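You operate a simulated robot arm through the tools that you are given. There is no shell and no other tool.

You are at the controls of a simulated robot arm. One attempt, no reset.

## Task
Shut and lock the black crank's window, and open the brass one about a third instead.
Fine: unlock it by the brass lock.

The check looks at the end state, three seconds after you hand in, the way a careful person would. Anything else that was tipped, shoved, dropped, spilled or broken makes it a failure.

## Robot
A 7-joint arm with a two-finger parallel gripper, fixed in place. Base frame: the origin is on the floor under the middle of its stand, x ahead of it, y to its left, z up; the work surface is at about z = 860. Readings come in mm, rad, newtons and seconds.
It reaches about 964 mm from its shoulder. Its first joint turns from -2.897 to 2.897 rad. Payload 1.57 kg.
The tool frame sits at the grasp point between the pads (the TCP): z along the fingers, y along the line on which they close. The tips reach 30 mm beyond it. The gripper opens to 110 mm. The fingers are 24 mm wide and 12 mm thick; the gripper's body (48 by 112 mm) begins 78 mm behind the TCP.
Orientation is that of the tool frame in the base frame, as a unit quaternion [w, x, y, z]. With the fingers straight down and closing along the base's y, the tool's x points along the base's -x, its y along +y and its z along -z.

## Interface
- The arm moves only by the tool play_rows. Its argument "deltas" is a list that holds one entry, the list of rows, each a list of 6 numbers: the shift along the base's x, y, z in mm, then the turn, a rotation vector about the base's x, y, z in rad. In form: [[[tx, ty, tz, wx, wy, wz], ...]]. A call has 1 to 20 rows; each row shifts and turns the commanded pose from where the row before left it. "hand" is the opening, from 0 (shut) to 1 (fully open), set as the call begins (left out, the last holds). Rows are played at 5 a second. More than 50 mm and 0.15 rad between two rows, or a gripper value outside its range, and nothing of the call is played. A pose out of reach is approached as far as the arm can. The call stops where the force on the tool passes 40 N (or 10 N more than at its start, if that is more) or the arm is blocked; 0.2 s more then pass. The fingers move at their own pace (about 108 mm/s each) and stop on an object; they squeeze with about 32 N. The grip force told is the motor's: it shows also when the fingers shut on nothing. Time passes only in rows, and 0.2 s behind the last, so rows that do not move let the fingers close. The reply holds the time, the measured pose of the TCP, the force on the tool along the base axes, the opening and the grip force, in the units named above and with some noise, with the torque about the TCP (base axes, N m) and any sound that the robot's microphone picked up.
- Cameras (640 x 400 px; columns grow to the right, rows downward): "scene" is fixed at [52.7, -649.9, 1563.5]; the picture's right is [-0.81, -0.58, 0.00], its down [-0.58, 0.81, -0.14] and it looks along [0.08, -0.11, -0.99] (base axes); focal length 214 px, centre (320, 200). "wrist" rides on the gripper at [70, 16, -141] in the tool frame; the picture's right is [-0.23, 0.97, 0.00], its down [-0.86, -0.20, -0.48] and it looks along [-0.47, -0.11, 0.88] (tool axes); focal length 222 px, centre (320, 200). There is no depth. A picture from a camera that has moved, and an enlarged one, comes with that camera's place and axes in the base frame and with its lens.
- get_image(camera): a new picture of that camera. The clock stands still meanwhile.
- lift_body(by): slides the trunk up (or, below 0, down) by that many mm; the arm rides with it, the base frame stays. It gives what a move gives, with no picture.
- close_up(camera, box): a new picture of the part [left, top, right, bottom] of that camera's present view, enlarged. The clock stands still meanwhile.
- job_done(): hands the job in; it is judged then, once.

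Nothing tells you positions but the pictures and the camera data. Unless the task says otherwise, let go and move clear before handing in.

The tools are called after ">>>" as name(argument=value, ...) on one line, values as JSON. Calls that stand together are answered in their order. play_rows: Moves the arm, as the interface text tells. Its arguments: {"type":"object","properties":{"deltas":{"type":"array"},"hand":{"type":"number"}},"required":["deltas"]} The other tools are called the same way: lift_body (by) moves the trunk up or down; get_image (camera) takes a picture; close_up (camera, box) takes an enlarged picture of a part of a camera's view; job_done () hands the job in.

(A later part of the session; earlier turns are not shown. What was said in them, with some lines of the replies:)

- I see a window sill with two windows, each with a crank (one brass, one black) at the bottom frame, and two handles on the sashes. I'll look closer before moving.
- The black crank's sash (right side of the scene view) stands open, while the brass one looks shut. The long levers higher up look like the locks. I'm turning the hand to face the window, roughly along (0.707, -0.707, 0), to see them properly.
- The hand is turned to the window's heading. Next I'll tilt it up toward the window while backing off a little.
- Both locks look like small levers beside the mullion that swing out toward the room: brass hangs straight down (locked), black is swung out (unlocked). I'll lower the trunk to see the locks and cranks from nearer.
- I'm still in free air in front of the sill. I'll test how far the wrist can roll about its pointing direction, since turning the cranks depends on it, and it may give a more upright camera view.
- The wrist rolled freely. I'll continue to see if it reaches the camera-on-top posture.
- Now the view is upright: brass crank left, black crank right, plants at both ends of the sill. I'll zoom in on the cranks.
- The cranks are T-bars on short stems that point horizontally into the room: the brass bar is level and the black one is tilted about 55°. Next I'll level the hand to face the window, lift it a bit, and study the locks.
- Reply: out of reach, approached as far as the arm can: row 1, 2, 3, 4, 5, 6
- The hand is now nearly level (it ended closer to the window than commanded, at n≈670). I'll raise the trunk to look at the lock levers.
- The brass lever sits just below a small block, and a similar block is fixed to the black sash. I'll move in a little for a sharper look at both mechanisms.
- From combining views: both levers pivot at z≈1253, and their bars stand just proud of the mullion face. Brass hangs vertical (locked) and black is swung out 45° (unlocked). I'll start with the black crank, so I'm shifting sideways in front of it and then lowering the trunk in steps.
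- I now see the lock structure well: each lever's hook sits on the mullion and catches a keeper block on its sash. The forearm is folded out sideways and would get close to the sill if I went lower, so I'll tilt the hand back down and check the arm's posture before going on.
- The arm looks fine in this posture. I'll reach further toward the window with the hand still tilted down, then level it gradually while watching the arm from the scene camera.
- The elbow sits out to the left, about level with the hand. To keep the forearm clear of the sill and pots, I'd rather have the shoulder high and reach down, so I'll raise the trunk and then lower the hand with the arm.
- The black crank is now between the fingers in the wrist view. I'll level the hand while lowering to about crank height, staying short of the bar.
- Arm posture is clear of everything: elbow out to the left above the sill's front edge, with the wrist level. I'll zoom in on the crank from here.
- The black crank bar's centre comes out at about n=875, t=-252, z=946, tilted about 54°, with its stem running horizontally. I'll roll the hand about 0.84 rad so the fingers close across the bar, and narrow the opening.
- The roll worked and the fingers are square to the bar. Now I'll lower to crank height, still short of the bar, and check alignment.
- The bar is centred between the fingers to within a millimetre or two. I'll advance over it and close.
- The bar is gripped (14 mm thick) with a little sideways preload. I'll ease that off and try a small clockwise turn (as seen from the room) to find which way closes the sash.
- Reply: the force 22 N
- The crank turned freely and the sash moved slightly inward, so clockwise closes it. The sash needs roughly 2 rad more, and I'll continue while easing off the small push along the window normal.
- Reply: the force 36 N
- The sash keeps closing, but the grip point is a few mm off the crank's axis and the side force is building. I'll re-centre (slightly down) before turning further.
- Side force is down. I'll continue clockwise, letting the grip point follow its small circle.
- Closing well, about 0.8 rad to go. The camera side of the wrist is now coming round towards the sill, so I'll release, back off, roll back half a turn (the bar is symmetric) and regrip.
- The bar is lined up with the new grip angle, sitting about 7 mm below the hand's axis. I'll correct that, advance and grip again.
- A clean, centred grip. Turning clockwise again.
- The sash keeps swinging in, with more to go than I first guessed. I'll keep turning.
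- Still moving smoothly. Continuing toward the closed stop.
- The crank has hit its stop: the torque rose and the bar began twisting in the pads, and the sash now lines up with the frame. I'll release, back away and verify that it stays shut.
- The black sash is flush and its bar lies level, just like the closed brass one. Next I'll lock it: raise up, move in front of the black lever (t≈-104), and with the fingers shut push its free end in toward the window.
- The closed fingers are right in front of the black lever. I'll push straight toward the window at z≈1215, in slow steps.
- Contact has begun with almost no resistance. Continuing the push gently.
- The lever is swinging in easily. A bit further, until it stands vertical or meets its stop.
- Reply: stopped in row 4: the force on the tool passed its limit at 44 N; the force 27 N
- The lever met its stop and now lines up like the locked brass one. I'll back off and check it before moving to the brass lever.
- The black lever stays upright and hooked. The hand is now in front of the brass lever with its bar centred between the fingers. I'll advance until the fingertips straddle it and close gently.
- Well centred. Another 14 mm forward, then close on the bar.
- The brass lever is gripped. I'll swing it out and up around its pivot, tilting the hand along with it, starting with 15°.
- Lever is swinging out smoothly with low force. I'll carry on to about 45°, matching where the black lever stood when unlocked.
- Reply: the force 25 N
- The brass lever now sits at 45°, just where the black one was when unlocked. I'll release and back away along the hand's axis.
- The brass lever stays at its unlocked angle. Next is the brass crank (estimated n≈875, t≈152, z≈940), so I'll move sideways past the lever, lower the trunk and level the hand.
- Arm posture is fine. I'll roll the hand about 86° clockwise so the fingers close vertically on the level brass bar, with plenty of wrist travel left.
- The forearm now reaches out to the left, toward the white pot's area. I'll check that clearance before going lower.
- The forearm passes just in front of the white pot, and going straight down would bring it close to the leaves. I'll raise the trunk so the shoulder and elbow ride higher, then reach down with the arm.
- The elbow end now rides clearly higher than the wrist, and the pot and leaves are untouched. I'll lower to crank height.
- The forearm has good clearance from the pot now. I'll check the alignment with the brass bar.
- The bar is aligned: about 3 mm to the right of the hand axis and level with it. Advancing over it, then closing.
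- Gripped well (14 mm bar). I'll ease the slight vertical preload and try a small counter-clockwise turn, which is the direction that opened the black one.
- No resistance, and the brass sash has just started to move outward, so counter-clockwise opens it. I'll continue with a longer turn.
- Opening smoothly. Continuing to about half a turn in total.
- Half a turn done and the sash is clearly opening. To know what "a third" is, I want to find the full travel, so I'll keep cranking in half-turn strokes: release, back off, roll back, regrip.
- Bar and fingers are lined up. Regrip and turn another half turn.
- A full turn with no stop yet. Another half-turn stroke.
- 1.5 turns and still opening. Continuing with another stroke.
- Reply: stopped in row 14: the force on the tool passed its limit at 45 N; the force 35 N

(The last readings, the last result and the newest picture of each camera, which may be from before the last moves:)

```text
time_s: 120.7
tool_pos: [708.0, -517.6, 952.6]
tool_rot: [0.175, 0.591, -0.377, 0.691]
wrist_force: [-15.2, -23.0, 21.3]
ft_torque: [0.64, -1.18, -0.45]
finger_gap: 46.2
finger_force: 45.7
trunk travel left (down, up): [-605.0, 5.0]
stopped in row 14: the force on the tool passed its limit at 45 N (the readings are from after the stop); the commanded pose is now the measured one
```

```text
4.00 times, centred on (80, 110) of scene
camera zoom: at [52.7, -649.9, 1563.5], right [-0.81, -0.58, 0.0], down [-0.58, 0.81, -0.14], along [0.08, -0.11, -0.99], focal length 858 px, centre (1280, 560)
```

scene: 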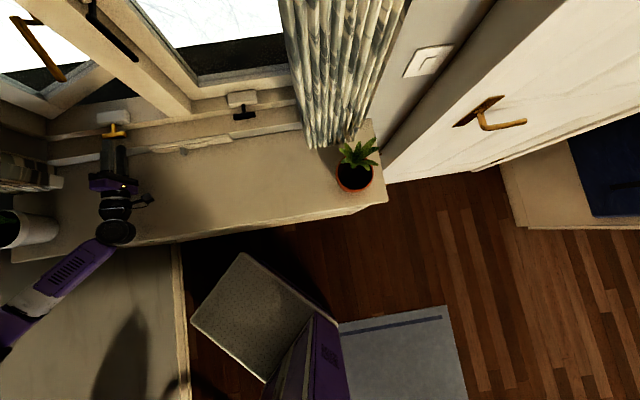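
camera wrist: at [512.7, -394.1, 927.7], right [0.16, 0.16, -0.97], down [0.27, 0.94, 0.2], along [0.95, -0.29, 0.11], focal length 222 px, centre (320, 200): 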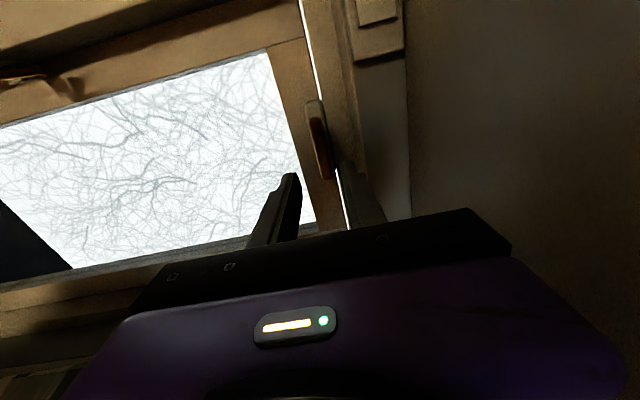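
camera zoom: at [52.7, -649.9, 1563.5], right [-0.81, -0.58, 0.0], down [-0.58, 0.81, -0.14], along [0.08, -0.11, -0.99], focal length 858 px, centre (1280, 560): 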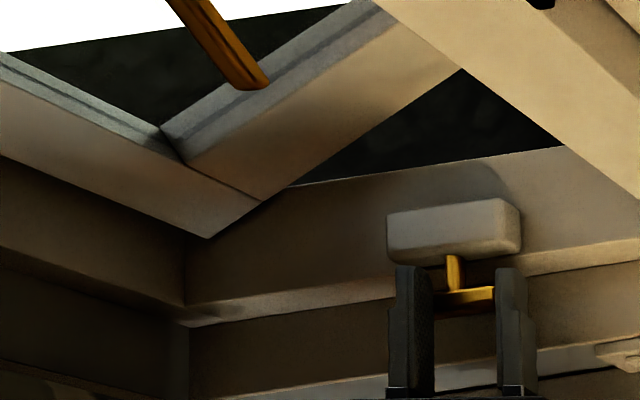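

Found the open stop: the sash did not move beyond 1.5 turns, and the fingers just slid around the bar. So full travel is 1.5 turns, and a third is half a turn from shut. I'll free the fingers carefully and back off.

>>> play_rows(deltas=[[[0, 0, 0, 0, 0, 0], [0, 0, 0, 0, 0, 0], [0, 0, 0, 0, 0, 0]]], hand=0.75)

>>> play_rows(deltas=[[[-9, 9, 0, 0, 0, 0], [-9, 9, 0, 0, 0, 0], [-9, 9, 0, 0, 0, 0], [-9, 9, 0, 0, 0, 0]]])

>>> get_image(camera="wrist")

>>> close_up(camera="scene", box=[0, 60, 160, 160])

>>> get_image(camera="scene")

```text
time_s: 121.5
tool_pos: [716.0, -510.5, 947.4]
tool_rot: [0.169, 0.598, -0.371, 0.69]
wrist_force: [-0.1, -0.5, 0.7]
ft_torque: [-0.02, 0.01, 0.01]
finger_gap: 82.5
finger_force: 0.0
trunk travel left (down, up): [-605.0, 5.0]
```

```text
time_s: 122.5
tool_pos: [679.1, -476.0, 949.1]
tool_rot: [0.169, 0.597, -0.373, 0.69]
wrist_force: [-0.1, 0.0, -0.4]
ft_torque: [0.03, 0.0, 0.0]
finger_gap: 82.5
finger_force: 0.1
trunk travel left (down, up): [-605.0, 5.0]
```

```text
taken
camera wrist: at [553.1, -399.6, 1007.3], right [-0.61, -0.6, -0.52], down [0.0, 0.66, -0.76], along [0.79, -0.46, -0.4], focal length 222 px, centre (320, 200)
```

wrist: 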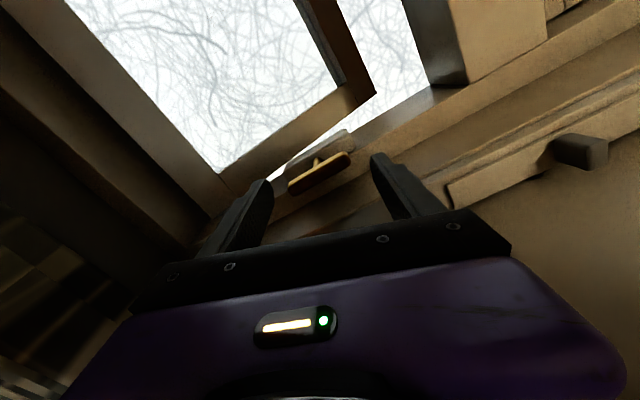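

```text
4.00 times, centred on (80, 110) of scene
camera zoom: at [52.7, -649.9, 1563.5], right [-0.81, -0.58, 0.0], down [-0.58, 0.81, -0.14], along [0.08, -0.11, -0.99], focal length 858 px, centre (1280, 560)
```

zoom: 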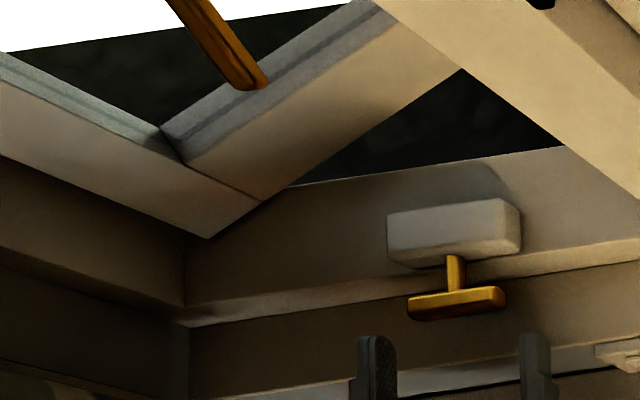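

```text
taken
```

scene: 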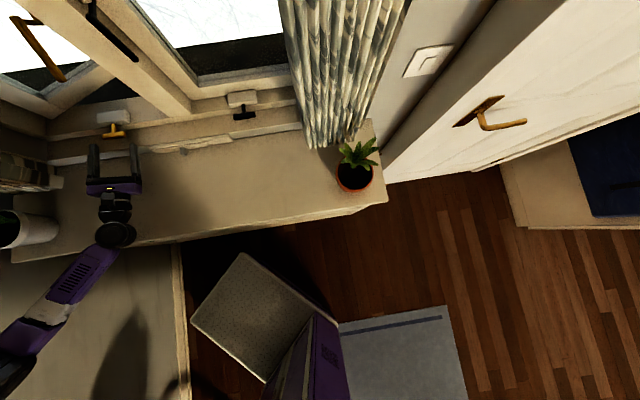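

Everything is intact, and the bar rests level at the 1.5-turn stop. Now I'll close two half-turns clockwise, back to half a turn from shut (one third of the travel). First I roll so the camera points left, and re-centre.

>>> play_rows(deltas=[[[0.3, 0.3, -0.6, -0.1027, 0.1027, 0], [0.3, 0.3, -0.6, -0.1027, 0.1027, 0], [0.3, 0.3, -0.6, -0.1027, 0.1027, 0], [0.3, 0.3, -0.6, -0.1027, 0.1027, 0], [0.3, 0.3, -0.6, -0.1027, 0.1027, 0], [0.3, 0.3, -0.6, -0.1027, 0.1027, 0], [0.3, 0.3, -0.6, -0.1027, 0.1027, 0], [0.3, 0.3, -0.6, -0.1027, 0.1027, 0], [0.3, 0.3, -0.6, -0.1027, 0.1027, 0], [0.3, 0.3, -0.6, -0.1027, 0.1027, 0], [0.3, 0.3, -0.6, -0.1027, 0.1027, 0], [0.3, 0.3, -0.6, -0.1027, 0.1027, 0], [0.3, 0.3, -0.6, -0.1027, 0.1027, 0]]], hand=0.3)

>>> close_up(camera="wrist", box=[240, 80, 400, 180])

>>> close_up(camera="scene", box=[0, 60, 160, 160])

```text
time_s: 125.3
tool_pos: [683.6, -471.9, 940.0]
tool_rot: [0.655, 0.648, 0.275, 0.276]
wrist_force: [-0.3, 0.4, -0.4]
ft_torque: [-0.02, 0.02, -0.02]
finger_gap: 33.1
finger_force: 0.0
trunk travel left (down, up): [-605.0, 5.0]
```

```text
4.00 times, centred on (320, 130) of wrist
camera zoom: at [630.2, -323.2, 954.5], right [-0.16, -0.16, 0.97], down [-0.94, -0.28, -0.2], along [0.3, -0.95, -0.1], focal length 888 px, centre (320, 480)
```

zoom: 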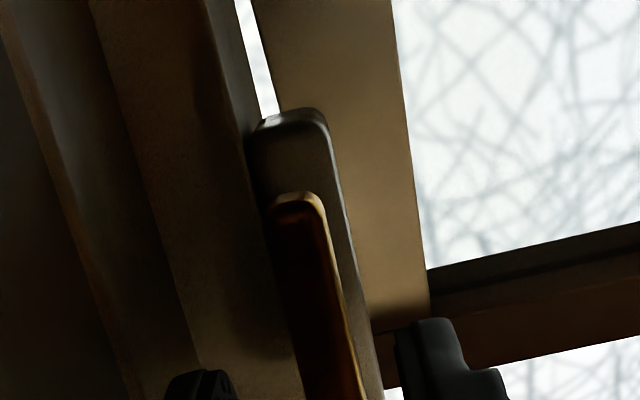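

```text
4.00 times, centred on (80, 110) of scene
camera zoom: at [52.7, -649.9, 1563.5], right [-0.81, -0.58, 0.0], down [-0.58, 0.81, -0.14], along [0.08, -0.11, -0.99], focal length 858 px, centre (1280, 560)
```

zoom: 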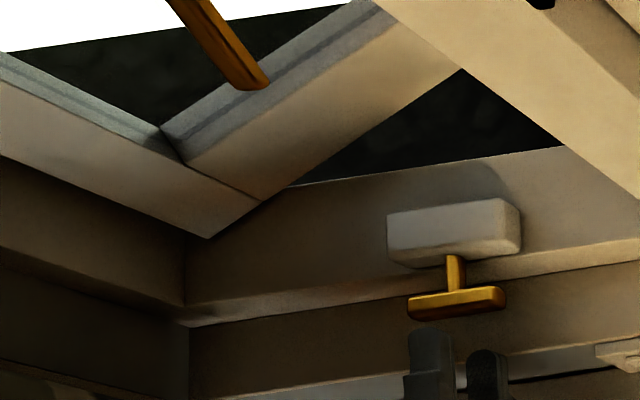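

Aligned to within 2 mm. Advance, grip, and turn clockwise half a turn.

>>> play_rows(deltas=[[[7.1, -7.1, 0.3, 0, 0, 0], [7.1, -7.1, 0.3, 0, 0, 0], [7.1, -7.1, 0.3, 0, 0, 0], [7.1, -7.1, 0.2, 0, 0, 0], [7, -7, 0, 0, 0, 0]]])

>>> play_rows(deltas=[[[0, 0, 0, 0, 0, 0], [0, 0, 0, 0, 0, 0], [0, 0, 0, 0, 0, 0], [0, 0, 0, 0.0926, -0.0926, 0], [0, 0, 0, 0.0926, -0.0926, 0], [0, 0, 0, 0.0926, -0.0926, 0], [0, 0, 0, 0.0926, -0.0926, 0], [0, 0, 0, 0.0926, -0.0926, 0], [0, 0, 0, 0.0926, -0.0926, 0], [0, 0, 0, 0.0926, -0.0926, 0], [0, 0, 0, 0.0926, -0.0926, 0], [0, 0, 0, 0.0926, -0.0926, 0], [0, 0, 0, 0.0926, -0.0926, 0], [0, 0, 0, 0.0926, -0.0926, 0], [0, 0, 0, 0.0926, -0.0926, 0]]], hand=0)

>>> close_up(camera="scene", box=[0, 60, 160, 160])

```text
time_s: 126.5
tool_pos: [718.9, -507.5, 940.5]
tool_rot: [0.654, 0.648, 0.274, 0.277]
wrist_force: [0.2, 0.3, -0.2]
ft_torque: [-0.01, 0.02, -0.02]
finger_gap: 32.8
finger_force: 0.2
trunk travel left (down, up): [-605.0, 5.0]
```

```text
time_s: 129.7
tool_pos: [718.8, -508.0, 941.1]
tool_rot: [0.273, 0.647, -0.273, 0.657]
wrist_force: [5.8, -8.9, -1.5]
ft_torque: [0.02, 0.02, 0.53]
finger_gap: 13.7
finger_force: 30.0
trunk travel left (down, up): [-605.0, 5.0]
```

```text
4.00 times, centred on (80, 110) of scene
camera zoom: at [52.7, -649.9, 1563.5], right [-0.81, -0.58, 0.0], down [-0.58, 0.81, -0.14], along [0.08, -0.11, -0.99], focal length 858 px, centre (1280, 560)
```

zoom: 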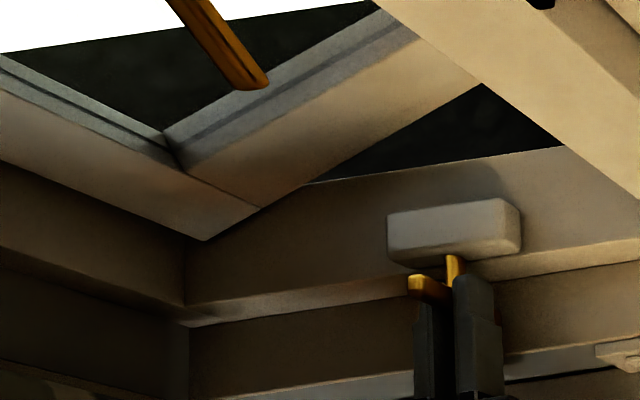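

Closing as expected. I'll complete this half turn.

>>> play_rows(deltas=[[[0, 0, 0, 0.0926, -0.0926, 0], [0, 0, 0, 0.0926, -0.0926, 0], [0, 0, 0, 0.0926, -0.0926, 0], [0, 0, 0, 0.0926, -0.0926, 0], [0, 0, 0, 0.0926, -0.0926, 0], [0, 0, 0, 0.0926, -0.0926, 0], [0, 0, 0, 0.0926, -0.0926, 0], [0, 0, 0, 0.0926, -0.0926, 0], [0, 0, 0, 0.0926, -0.0926, 0], [0, 0, 0, 0.0926, -0.0926, 0], [0, 0, 0, 0.0926, -0.0926, 0], [0, 0, 0, 0.0926, -0.0926, 0]]])

>>> play_rows(deltas=[[[0, 0, 0, 0, 0, 0], [0, 0, 0, 0, 0, 0], [-10, 10, 0, 0, 0, 0], [-10, 10, 0, 0, 0, 0], [-10, 10, 0, 0, 0, 0], [0, 0, 0, -0.106, 0.106, 0], [0, 0, 0, -0.106, 0.106, 0], [0, 0, 0, -0.106, 0.106, 0], [0, 0, 0, -0.106, 0.106, 0], [0, 0, 0, -0.106, 0.106, 0], [0, 0, 0, -0.106, 0.106, 0], [0, 0, 0, -0.106, 0.106, 0], [0, 0, 0, -0.106, 0.106, 0], [0, 0, 0, -0.106, 0.106, 0], [0, 0, 0, -0.106, 0.106, 0], [0, 0, 0, -0.106, 0.106, 0], [0, 0, 0, -0.106, 0.106, 0], [0, 0, 0, -0.106, 0.106, 0], [0, 0, 0, -0.106, 0.106, 0], [0, 0, 0, -0.106, 0.106, 0]]], hand=0.3)

>>> play_rows(deltas=[[[0, 0, 0, -0.1053, 0.1053, 0], [0, 0, 0, -0.1053, 0.1053, 0], [0, 0, 0, -0.1053, 0.1053, 0], [0, 0, 0, -0.1053, 0.1053, 0], [0, 0, 0, -0.1053, 0.1053, 0], [0, 0, 0, -0.1053, 0.1053, 0]]])

>>> close_up(camera="wrist", box=[240, 80, 400, 180])

>>> close_up(camera="scene", box=[0, 60, 160, 160])

```text
time_s: 132.3
tool_pos: [718.2, -507.1, 941.0]
tool_rot: [0.267, -0.265, 0.659, -0.651]
wrist_force: [6.0, -0.9, 1.1]
ft_torque: [-0.33, -0.37, -0.3]
finger_gap: 13.8
finger_force: 29.9
trunk travel left (down, up): [-605.0, 5.0]
```

```text
time_s: 136.5
tool_pos: [687.7, -478.4, 941.9]
tool_rot: [0.476, 0.7, -0.038, 0.531]
wrist_force: [0.4, -0.7, 0.5]
ft_torque: [0.01, -0.03, 0.05]
finger_gap: 33.1
finger_force: 0.0
trunk travel left (down, up): [-605.0, 5.0]
```

```text
time_s: 137.9
tool_pos: [689.0, -476.0, 941.0]
tool_rot: [0.654, 0.649, 0.273, 0.277]
wrist_force: [0.4, -0.6, 0.1]
ft_torque: [0.02, -0.02, 0.0]
finger_gap: 33.0
finger_force: 0.1
trunk travel left (down, up): [-605.0, 5.0]
```

```text
4.00 times, centred on (320, 130) of wrist
camera zoom: at [635.2, -328.1, 956.2], right [-0.17, -0.16, 0.97], down [-0.94, -0.28, -0.21], along [0.31, -0.95, -0.1], focal length 888 px, centre (320, 480)
```

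zoom: 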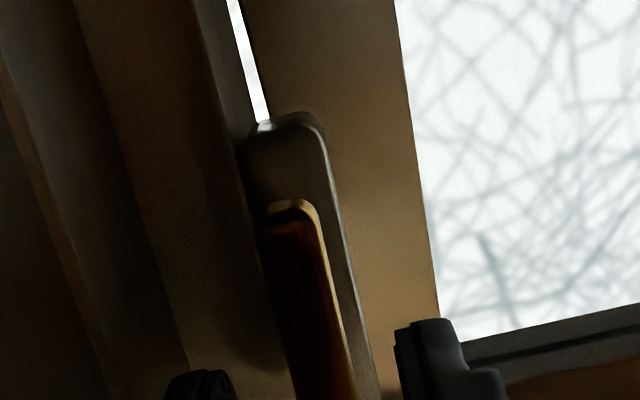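

```text
4.00 times, centred on (80, 110) of scene
camera zoom: at [52.7, -649.9, 1563.5], right [-0.81, -0.58, 0.0], down [-0.58, 0.81, -0.14], along [0.08, -0.11, -0.99], focal length 858 px, centre (1280, 560)
```

zoom: 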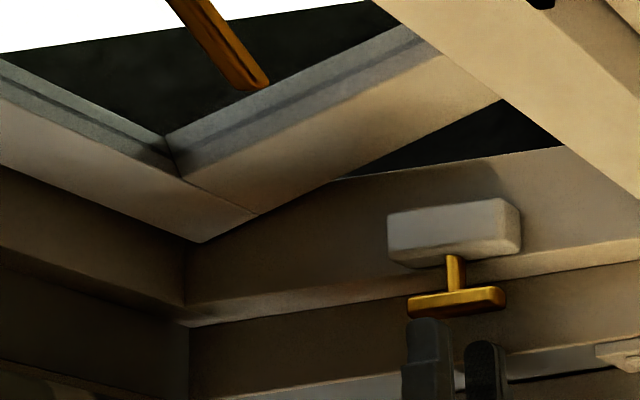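

The sash is now at two thirds. One more half-turn stroke clockwise brings it to one third.

>>> play_rows(deltas=[[[10, -10, 0, 0, 0, 0], [10, -10, 0, 0, 0, 0], [10, -10, 0, 0, 0, 0]]])

>>> play_rows(deltas=[[[0, 0, 0, 0, 0, 0], [0, 0, 0, 0, 0, 0], [0, 0, 0, 0, 0, 0], [0, 0, 0, 0.0926, -0.0926, 0], [0, 0, 0, 0.0926, -0.0926, 0], [0, 0, 0, 0.0926, -0.0926, 0], [0, 0, 0, 0.0926, -0.0926, 0], [0, 0, 0, 0.0926, -0.0926, 0], [0, 0, 0, 0.0926, -0.0926, 0], [0, 0, 0, 0.0926, -0.0926, 0], [0, 0, 0, 0.0926, -0.0926, 0], [0, 0, 0, 0.0926, -0.0926, 0], [0, 0, 0, 0.0926, -0.0926, 0], [0, 0, 0, 0.0926, -0.0926, 0], [0, 0, 0, 0.0926, -0.0926, 0]]], hand=0)

>>> play_rows(deltas=[[[0, 0, 0, 0.0926, -0.0926, 0], [0, 0, 0, 0.0926, -0.0926, 0], [0, 0, 0, 0.0926, -0.0926, 0], [0, 0, 0, 0.0926, -0.0926, 0], [0, 0, 0, 0.0926, -0.0926, 0], [0, 0, 0, 0.0926, -0.0926, 0], [0, 0, 0, 0.0926, -0.0926, 0], [0, 0, 0, 0.0926, -0.0926, 0], [0, 0, 0, 0.0926, -0.0926, 0], [0, 0, 0, 0.0926, -0.0926, 0], [0, 0, 0, 0.0926, -0.0926, 0], [0, 0, 0, 0.0926, -0.0926, 0]]])

>>> close_up(camera="scene", box=[0, 60, 160, 160])

>>> get_image(camera="scene")

```text
time_s: 138.7
tool_pos: [718.1, -507.0, 941.5]
tool_rot: [0.654, 0.649, 0.272, 0.278]
wrist_force: [0.0, 0.1, 0.1]
ft_torque: [0.01, -0.01, -0.01]
finger_gap: 33.1
finger_force: 0.0
trunk travel left (down, up): [-605.0, 5.0]
```

```text
time_s: 141.9
tool_pos: [719.0, -506.7, 941.1]
tool_rot: [0.272, 0.646, -0.275, 0.658]
wrist_force: [-0.1, 5.3, 0.3]
ft_torque: [0.4, 0.37, 0.59]
finger_gap: 13.8
finger_force: 30.3
trunk travel left (down, up): [-605.0, 5.0]
```

```text
time_s: 144.5
tool_pos: [719.0, -506.4, 941.9]
tool_rot: [0.269, -0.263, 0.659, -0.651]
wrist_force: [4.7, -3.4, 2.0]
ft_torque: [-0.41, -0.36, -0.3]
finger_gap: 13.7
finger_force: 30.7
trunk travel left (down, up): [-605.0, 5.0]
```

```text
4.00 times, centred on (80, 110) of scene
camera zoom: at [52.7, -649.9, 1563.5], right [-0.81, -0.58, 0.0], down [-0.58, 0.81, -0.14], along [0.08, -0.11, -0.99], focal length 858 px, centre (1280, 560)
```

zoom: 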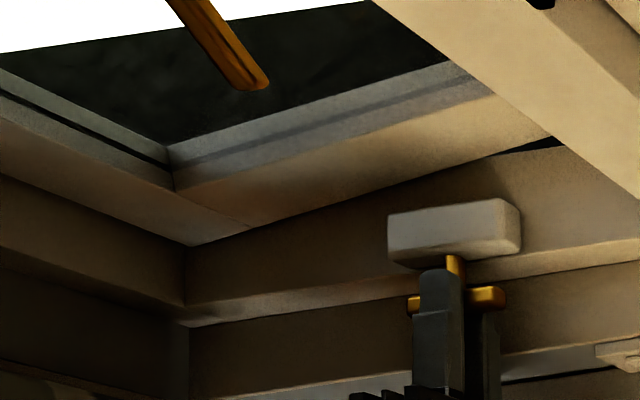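

```text
taken
```

scene: 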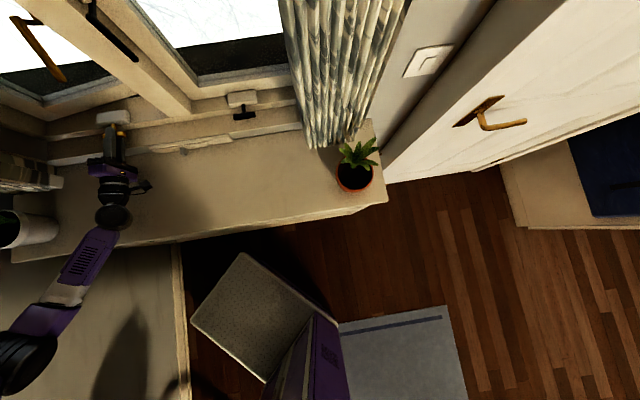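

The sash is back at half a turn from shut, which is one third of its 1.5-turn travel. I'll release and back straight out the way I came.

>>> play_rows(deltas=[[[0, 0, 0, 0, 0, 0], [0, 0, 0, 0, 0, 0], [0, 0, 0, 0, 0, 0], [-10, 10, 0, 0, 0, 0], [-10, 10, 0, 0, 0, 0], [-10, 10, 0, 0, 0, 0], [-10, 10, 0, 0, 0, 0], [-10, 10, 0, 0, 0, 0], [-8, 8, 0, 0, 0, 0], [0, 0, 24, 0, 0, 0], [0, 0, 24, 0, 0, 0], [0, 0, 24, 0, 0, 0], [0, 0, 24, 0, 0, 0], [0, 0, 24, 0, 0, 0]]], hand=0.3)

>>> get_image(camera="scene")

>>> close_up(camera="scene", box=[0, 0, 320, 200])

```text
time_s: 147.5
tool_pos: [659.0, -449.7, 1062.0]
tool_rot: [0.268, -0.264, 0.66, -0.65]
wrist_force: [-0.7, -0.3, 0.4]
ft_torque: [0.02, 0.02, -0.03]
finger_gap: 32.9
finger_force: 0.0
trunk travel left (down, up): [-605.0, 5.0]
```

```text
taken
```

scene: 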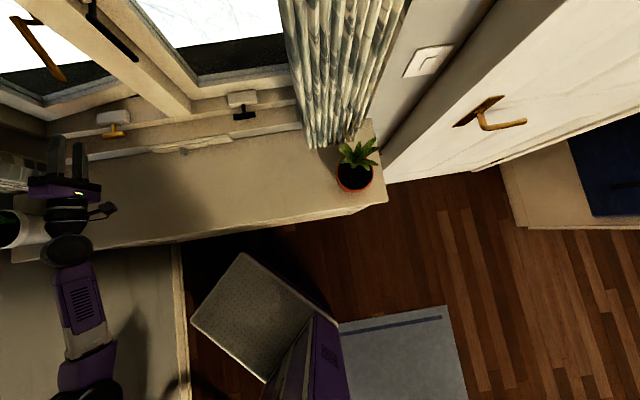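

```text
2.00 times, centred on (160, 100) of scene
camera zoom: at [52.7, -649.9, 1563.5], right [-0.81, -0.58, 0.0], down [-0.58, 0.81, -0.14], along [0.08, -0.11, -0.99], focal length 429 px, centre (640, 400)
```

zoom: 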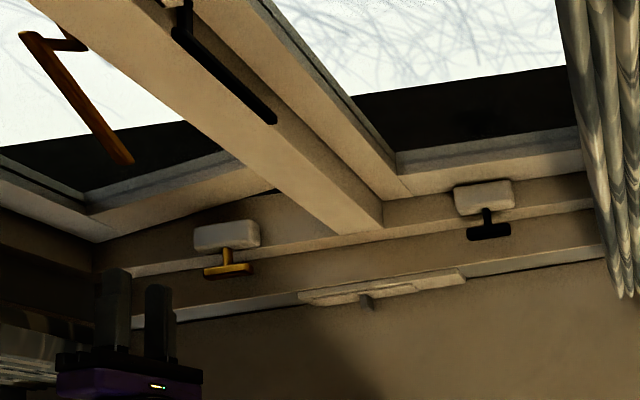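

Brass is ajar and black is shut with its lever down. I'll move well clear and take a last check of both locks with the wrist camera.

>>> play_rows(deltas=[[[-3, 3, 10, -0.106, 0.106, 0], [-3, 3, 10, -0.106, 0.106, 0], [-3, 3, 10, -0.106, 0.106, 0], [-3, 3, 10, -0.106, 0.106, 0], [-3, 3, 10, -0.106, 0.106, 0], [-3, 3, 10, -0.106, 0.106, 0], [-3, 3, 10, -0.106, 0.106, 0], [-3, 3, 10, -0.106, 0.106, 0], [-3, 3, 10, -0.106, 0.106, 0], [-3, 3, 10, -0.106, 0.106, 0], [-15, -15, 10, 0, 0, 0], [-15, -15, 10, 0, 0, 0], [-15, -15, 10, 0, 0, 0], [-15, -15, 10, 0, 0, 0], [-15, -15, 10, 0, 0, 0], [-15, -15, 10, 0, 0, 0], [-15, -15, 10, 0, 0, 0], [-15, -15, 10, 0, 0, 0]]])

>>> get_image(camera="wrist")

>>> get_image(camera="scene")

```text
time_s: 151.3
tool_pos: [512.0, -537.0, 1240.4]
tool_rot: [0.246, 0.636, -0.299, 0.668]
wrist_force: [1.1, -0.2, -0.3]
ft_torque: [0.0, -0.03, 0.0]
finger_gap: 33.1
finger_force: 0.1
trunk travel left (down, up): [-605.0, 5.0]
```

```text
taken
camera wrist: at [396.1, -451.6, 1306.9], right [-0.68, -0.67, -0.31], down [-0.13, 0.52, -0.84], along [0.72, -0.53, -0.44], focal length 222 px, centre (320, 200)
```

wrist: 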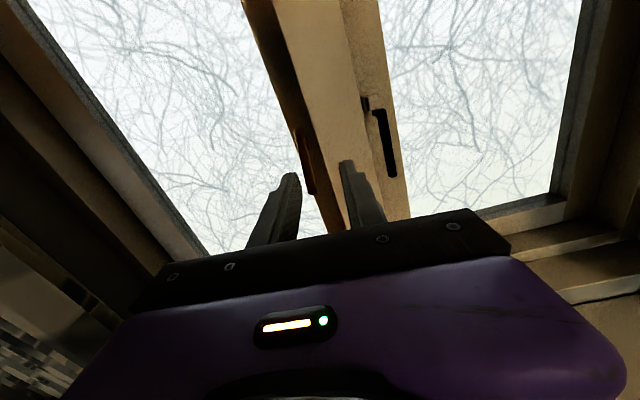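

```text
taken
```

scene: 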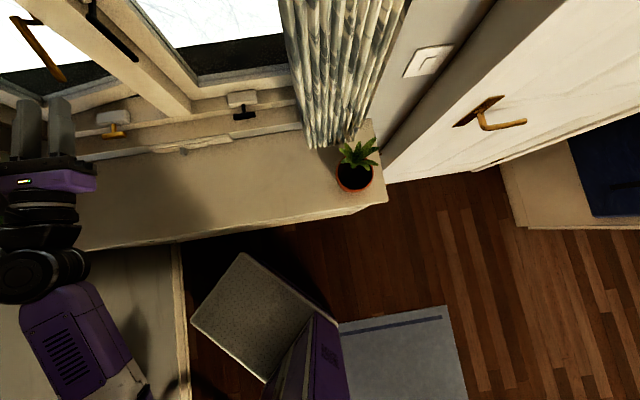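

>>> close_up(camera="wrist", box=[260, 60, 460, 185])

>>> close_up(camera="scene", box=[0, 0, 200, 125])

>>> close_up(camera="scene", box=[160, 30, 320, 130])

```text
3.20 times, centred on (360, 122) of wrist
camera zoom: at [396.1, -451.6, 1306.9], right [-0.68, -0.67, -0.31], down [-0.13, 0.52, -0.84], along [0.72, -0.53, -0.44], focal length 711 px, centre (192, 448)
```

zoom: 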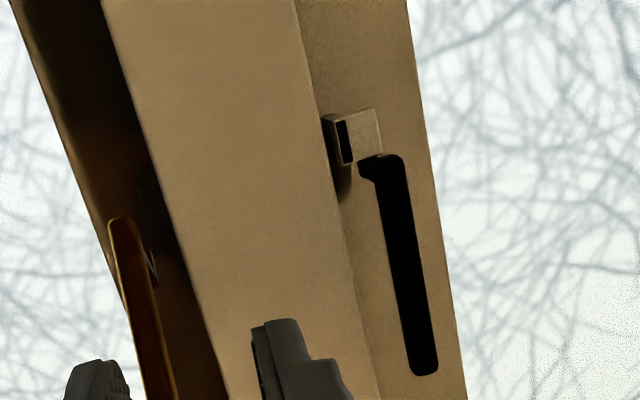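

```text
3.20 times, centred on (100, 62) of scene
camera zoom: at [52.7, -649.9, 1563.5], right [-0.81, -0.58, 0.0], down [-0.58, 0.81, -0.14], along [0.08, -0.11, -0.99], focal length 686 px, centre (1024, 640)
```

zoom: 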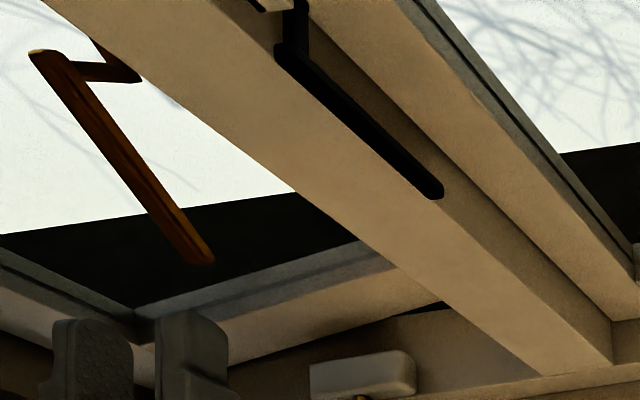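

```text
4.00 times, centred on (240, 80) of scene
camera zoom: at [52.7, -649.9, 1563.5], right [-0.81, -0.58, 0.0], down [-0.58, 0.81, -0.14], along [0.08, -0.11, -0.99], focal length 858 px, centre (640, 680)
```

zoom: 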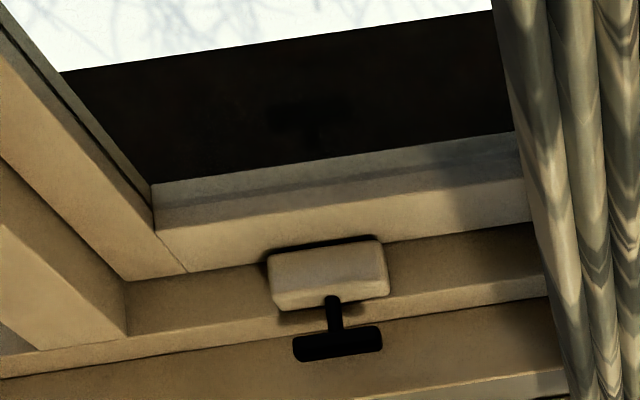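

Black is shut, its crank level, and its hook is behind the keeper just like the brass was when locked. Brass is unlocked and a third open, and the pots and vent slider look untouched. I'll take one last small step back, then hand in.

>>> play_rows(deltas=[[[-9, 9, 0, 0, 0, 0], [-9, 9, 0, 0, 0, 0], [-9, 9, 0, 0, 0, 0], [0, 0, 0, 0, 0, 0], [0, 0, 0, 0, 0, 0]]])

>>> get_image(camera="scene")

```text
time_s: 152.5
tool_pos: [484.0, -511.9, 1241.5]
tool_rot: [0.248, 0.636, -0.298, 0.667]
wrist_force: [0.7, 0.1, -1.2]
ft_torque: [0.01, 0.03, -0.01]
finger_gap: 33.0
finger_force: 0.1
trunk travel left (down, up): [-605.0, 5.0]
```

```text
taken
```

scene: 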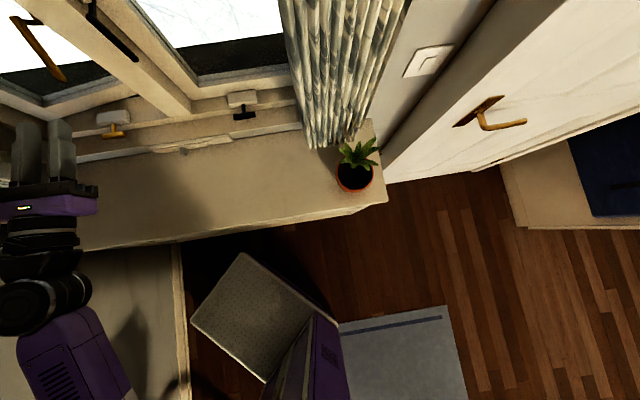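

The hand is clear of both windows and everything is at rest, so I'm handing in.

>>> job_done()

```text
The job is handed in.
```

The black crank's window is shut and locked, and the brass one is unlocked at its brass lever and about a third open.

- **Black window:** I cranked it clockwise to its stop. The sash sits flush in the frame, and the lever is down with its hook behind the keeper, just as the brass lever sat when it was locked.
- **Brass window:** I swung its lever out to the same angle the black one had when unlocked. To find what a third was, I cranked the window all the way open and it stopped at 1.5 turns. I then brought it back to half a turn from shut.
- **Stop on the brass crank:** At that open stop the fingers slid around the bar before I let go. I saw no damage to the crank or window afterwards.
- **Surroundings:** The arm is clear of both windows. The pots and the vent slider looked undisturbed in the pictures I took along the way. In the last scene picture the arm hides the white pot on the left, so I last saw that one a few moves earlier.
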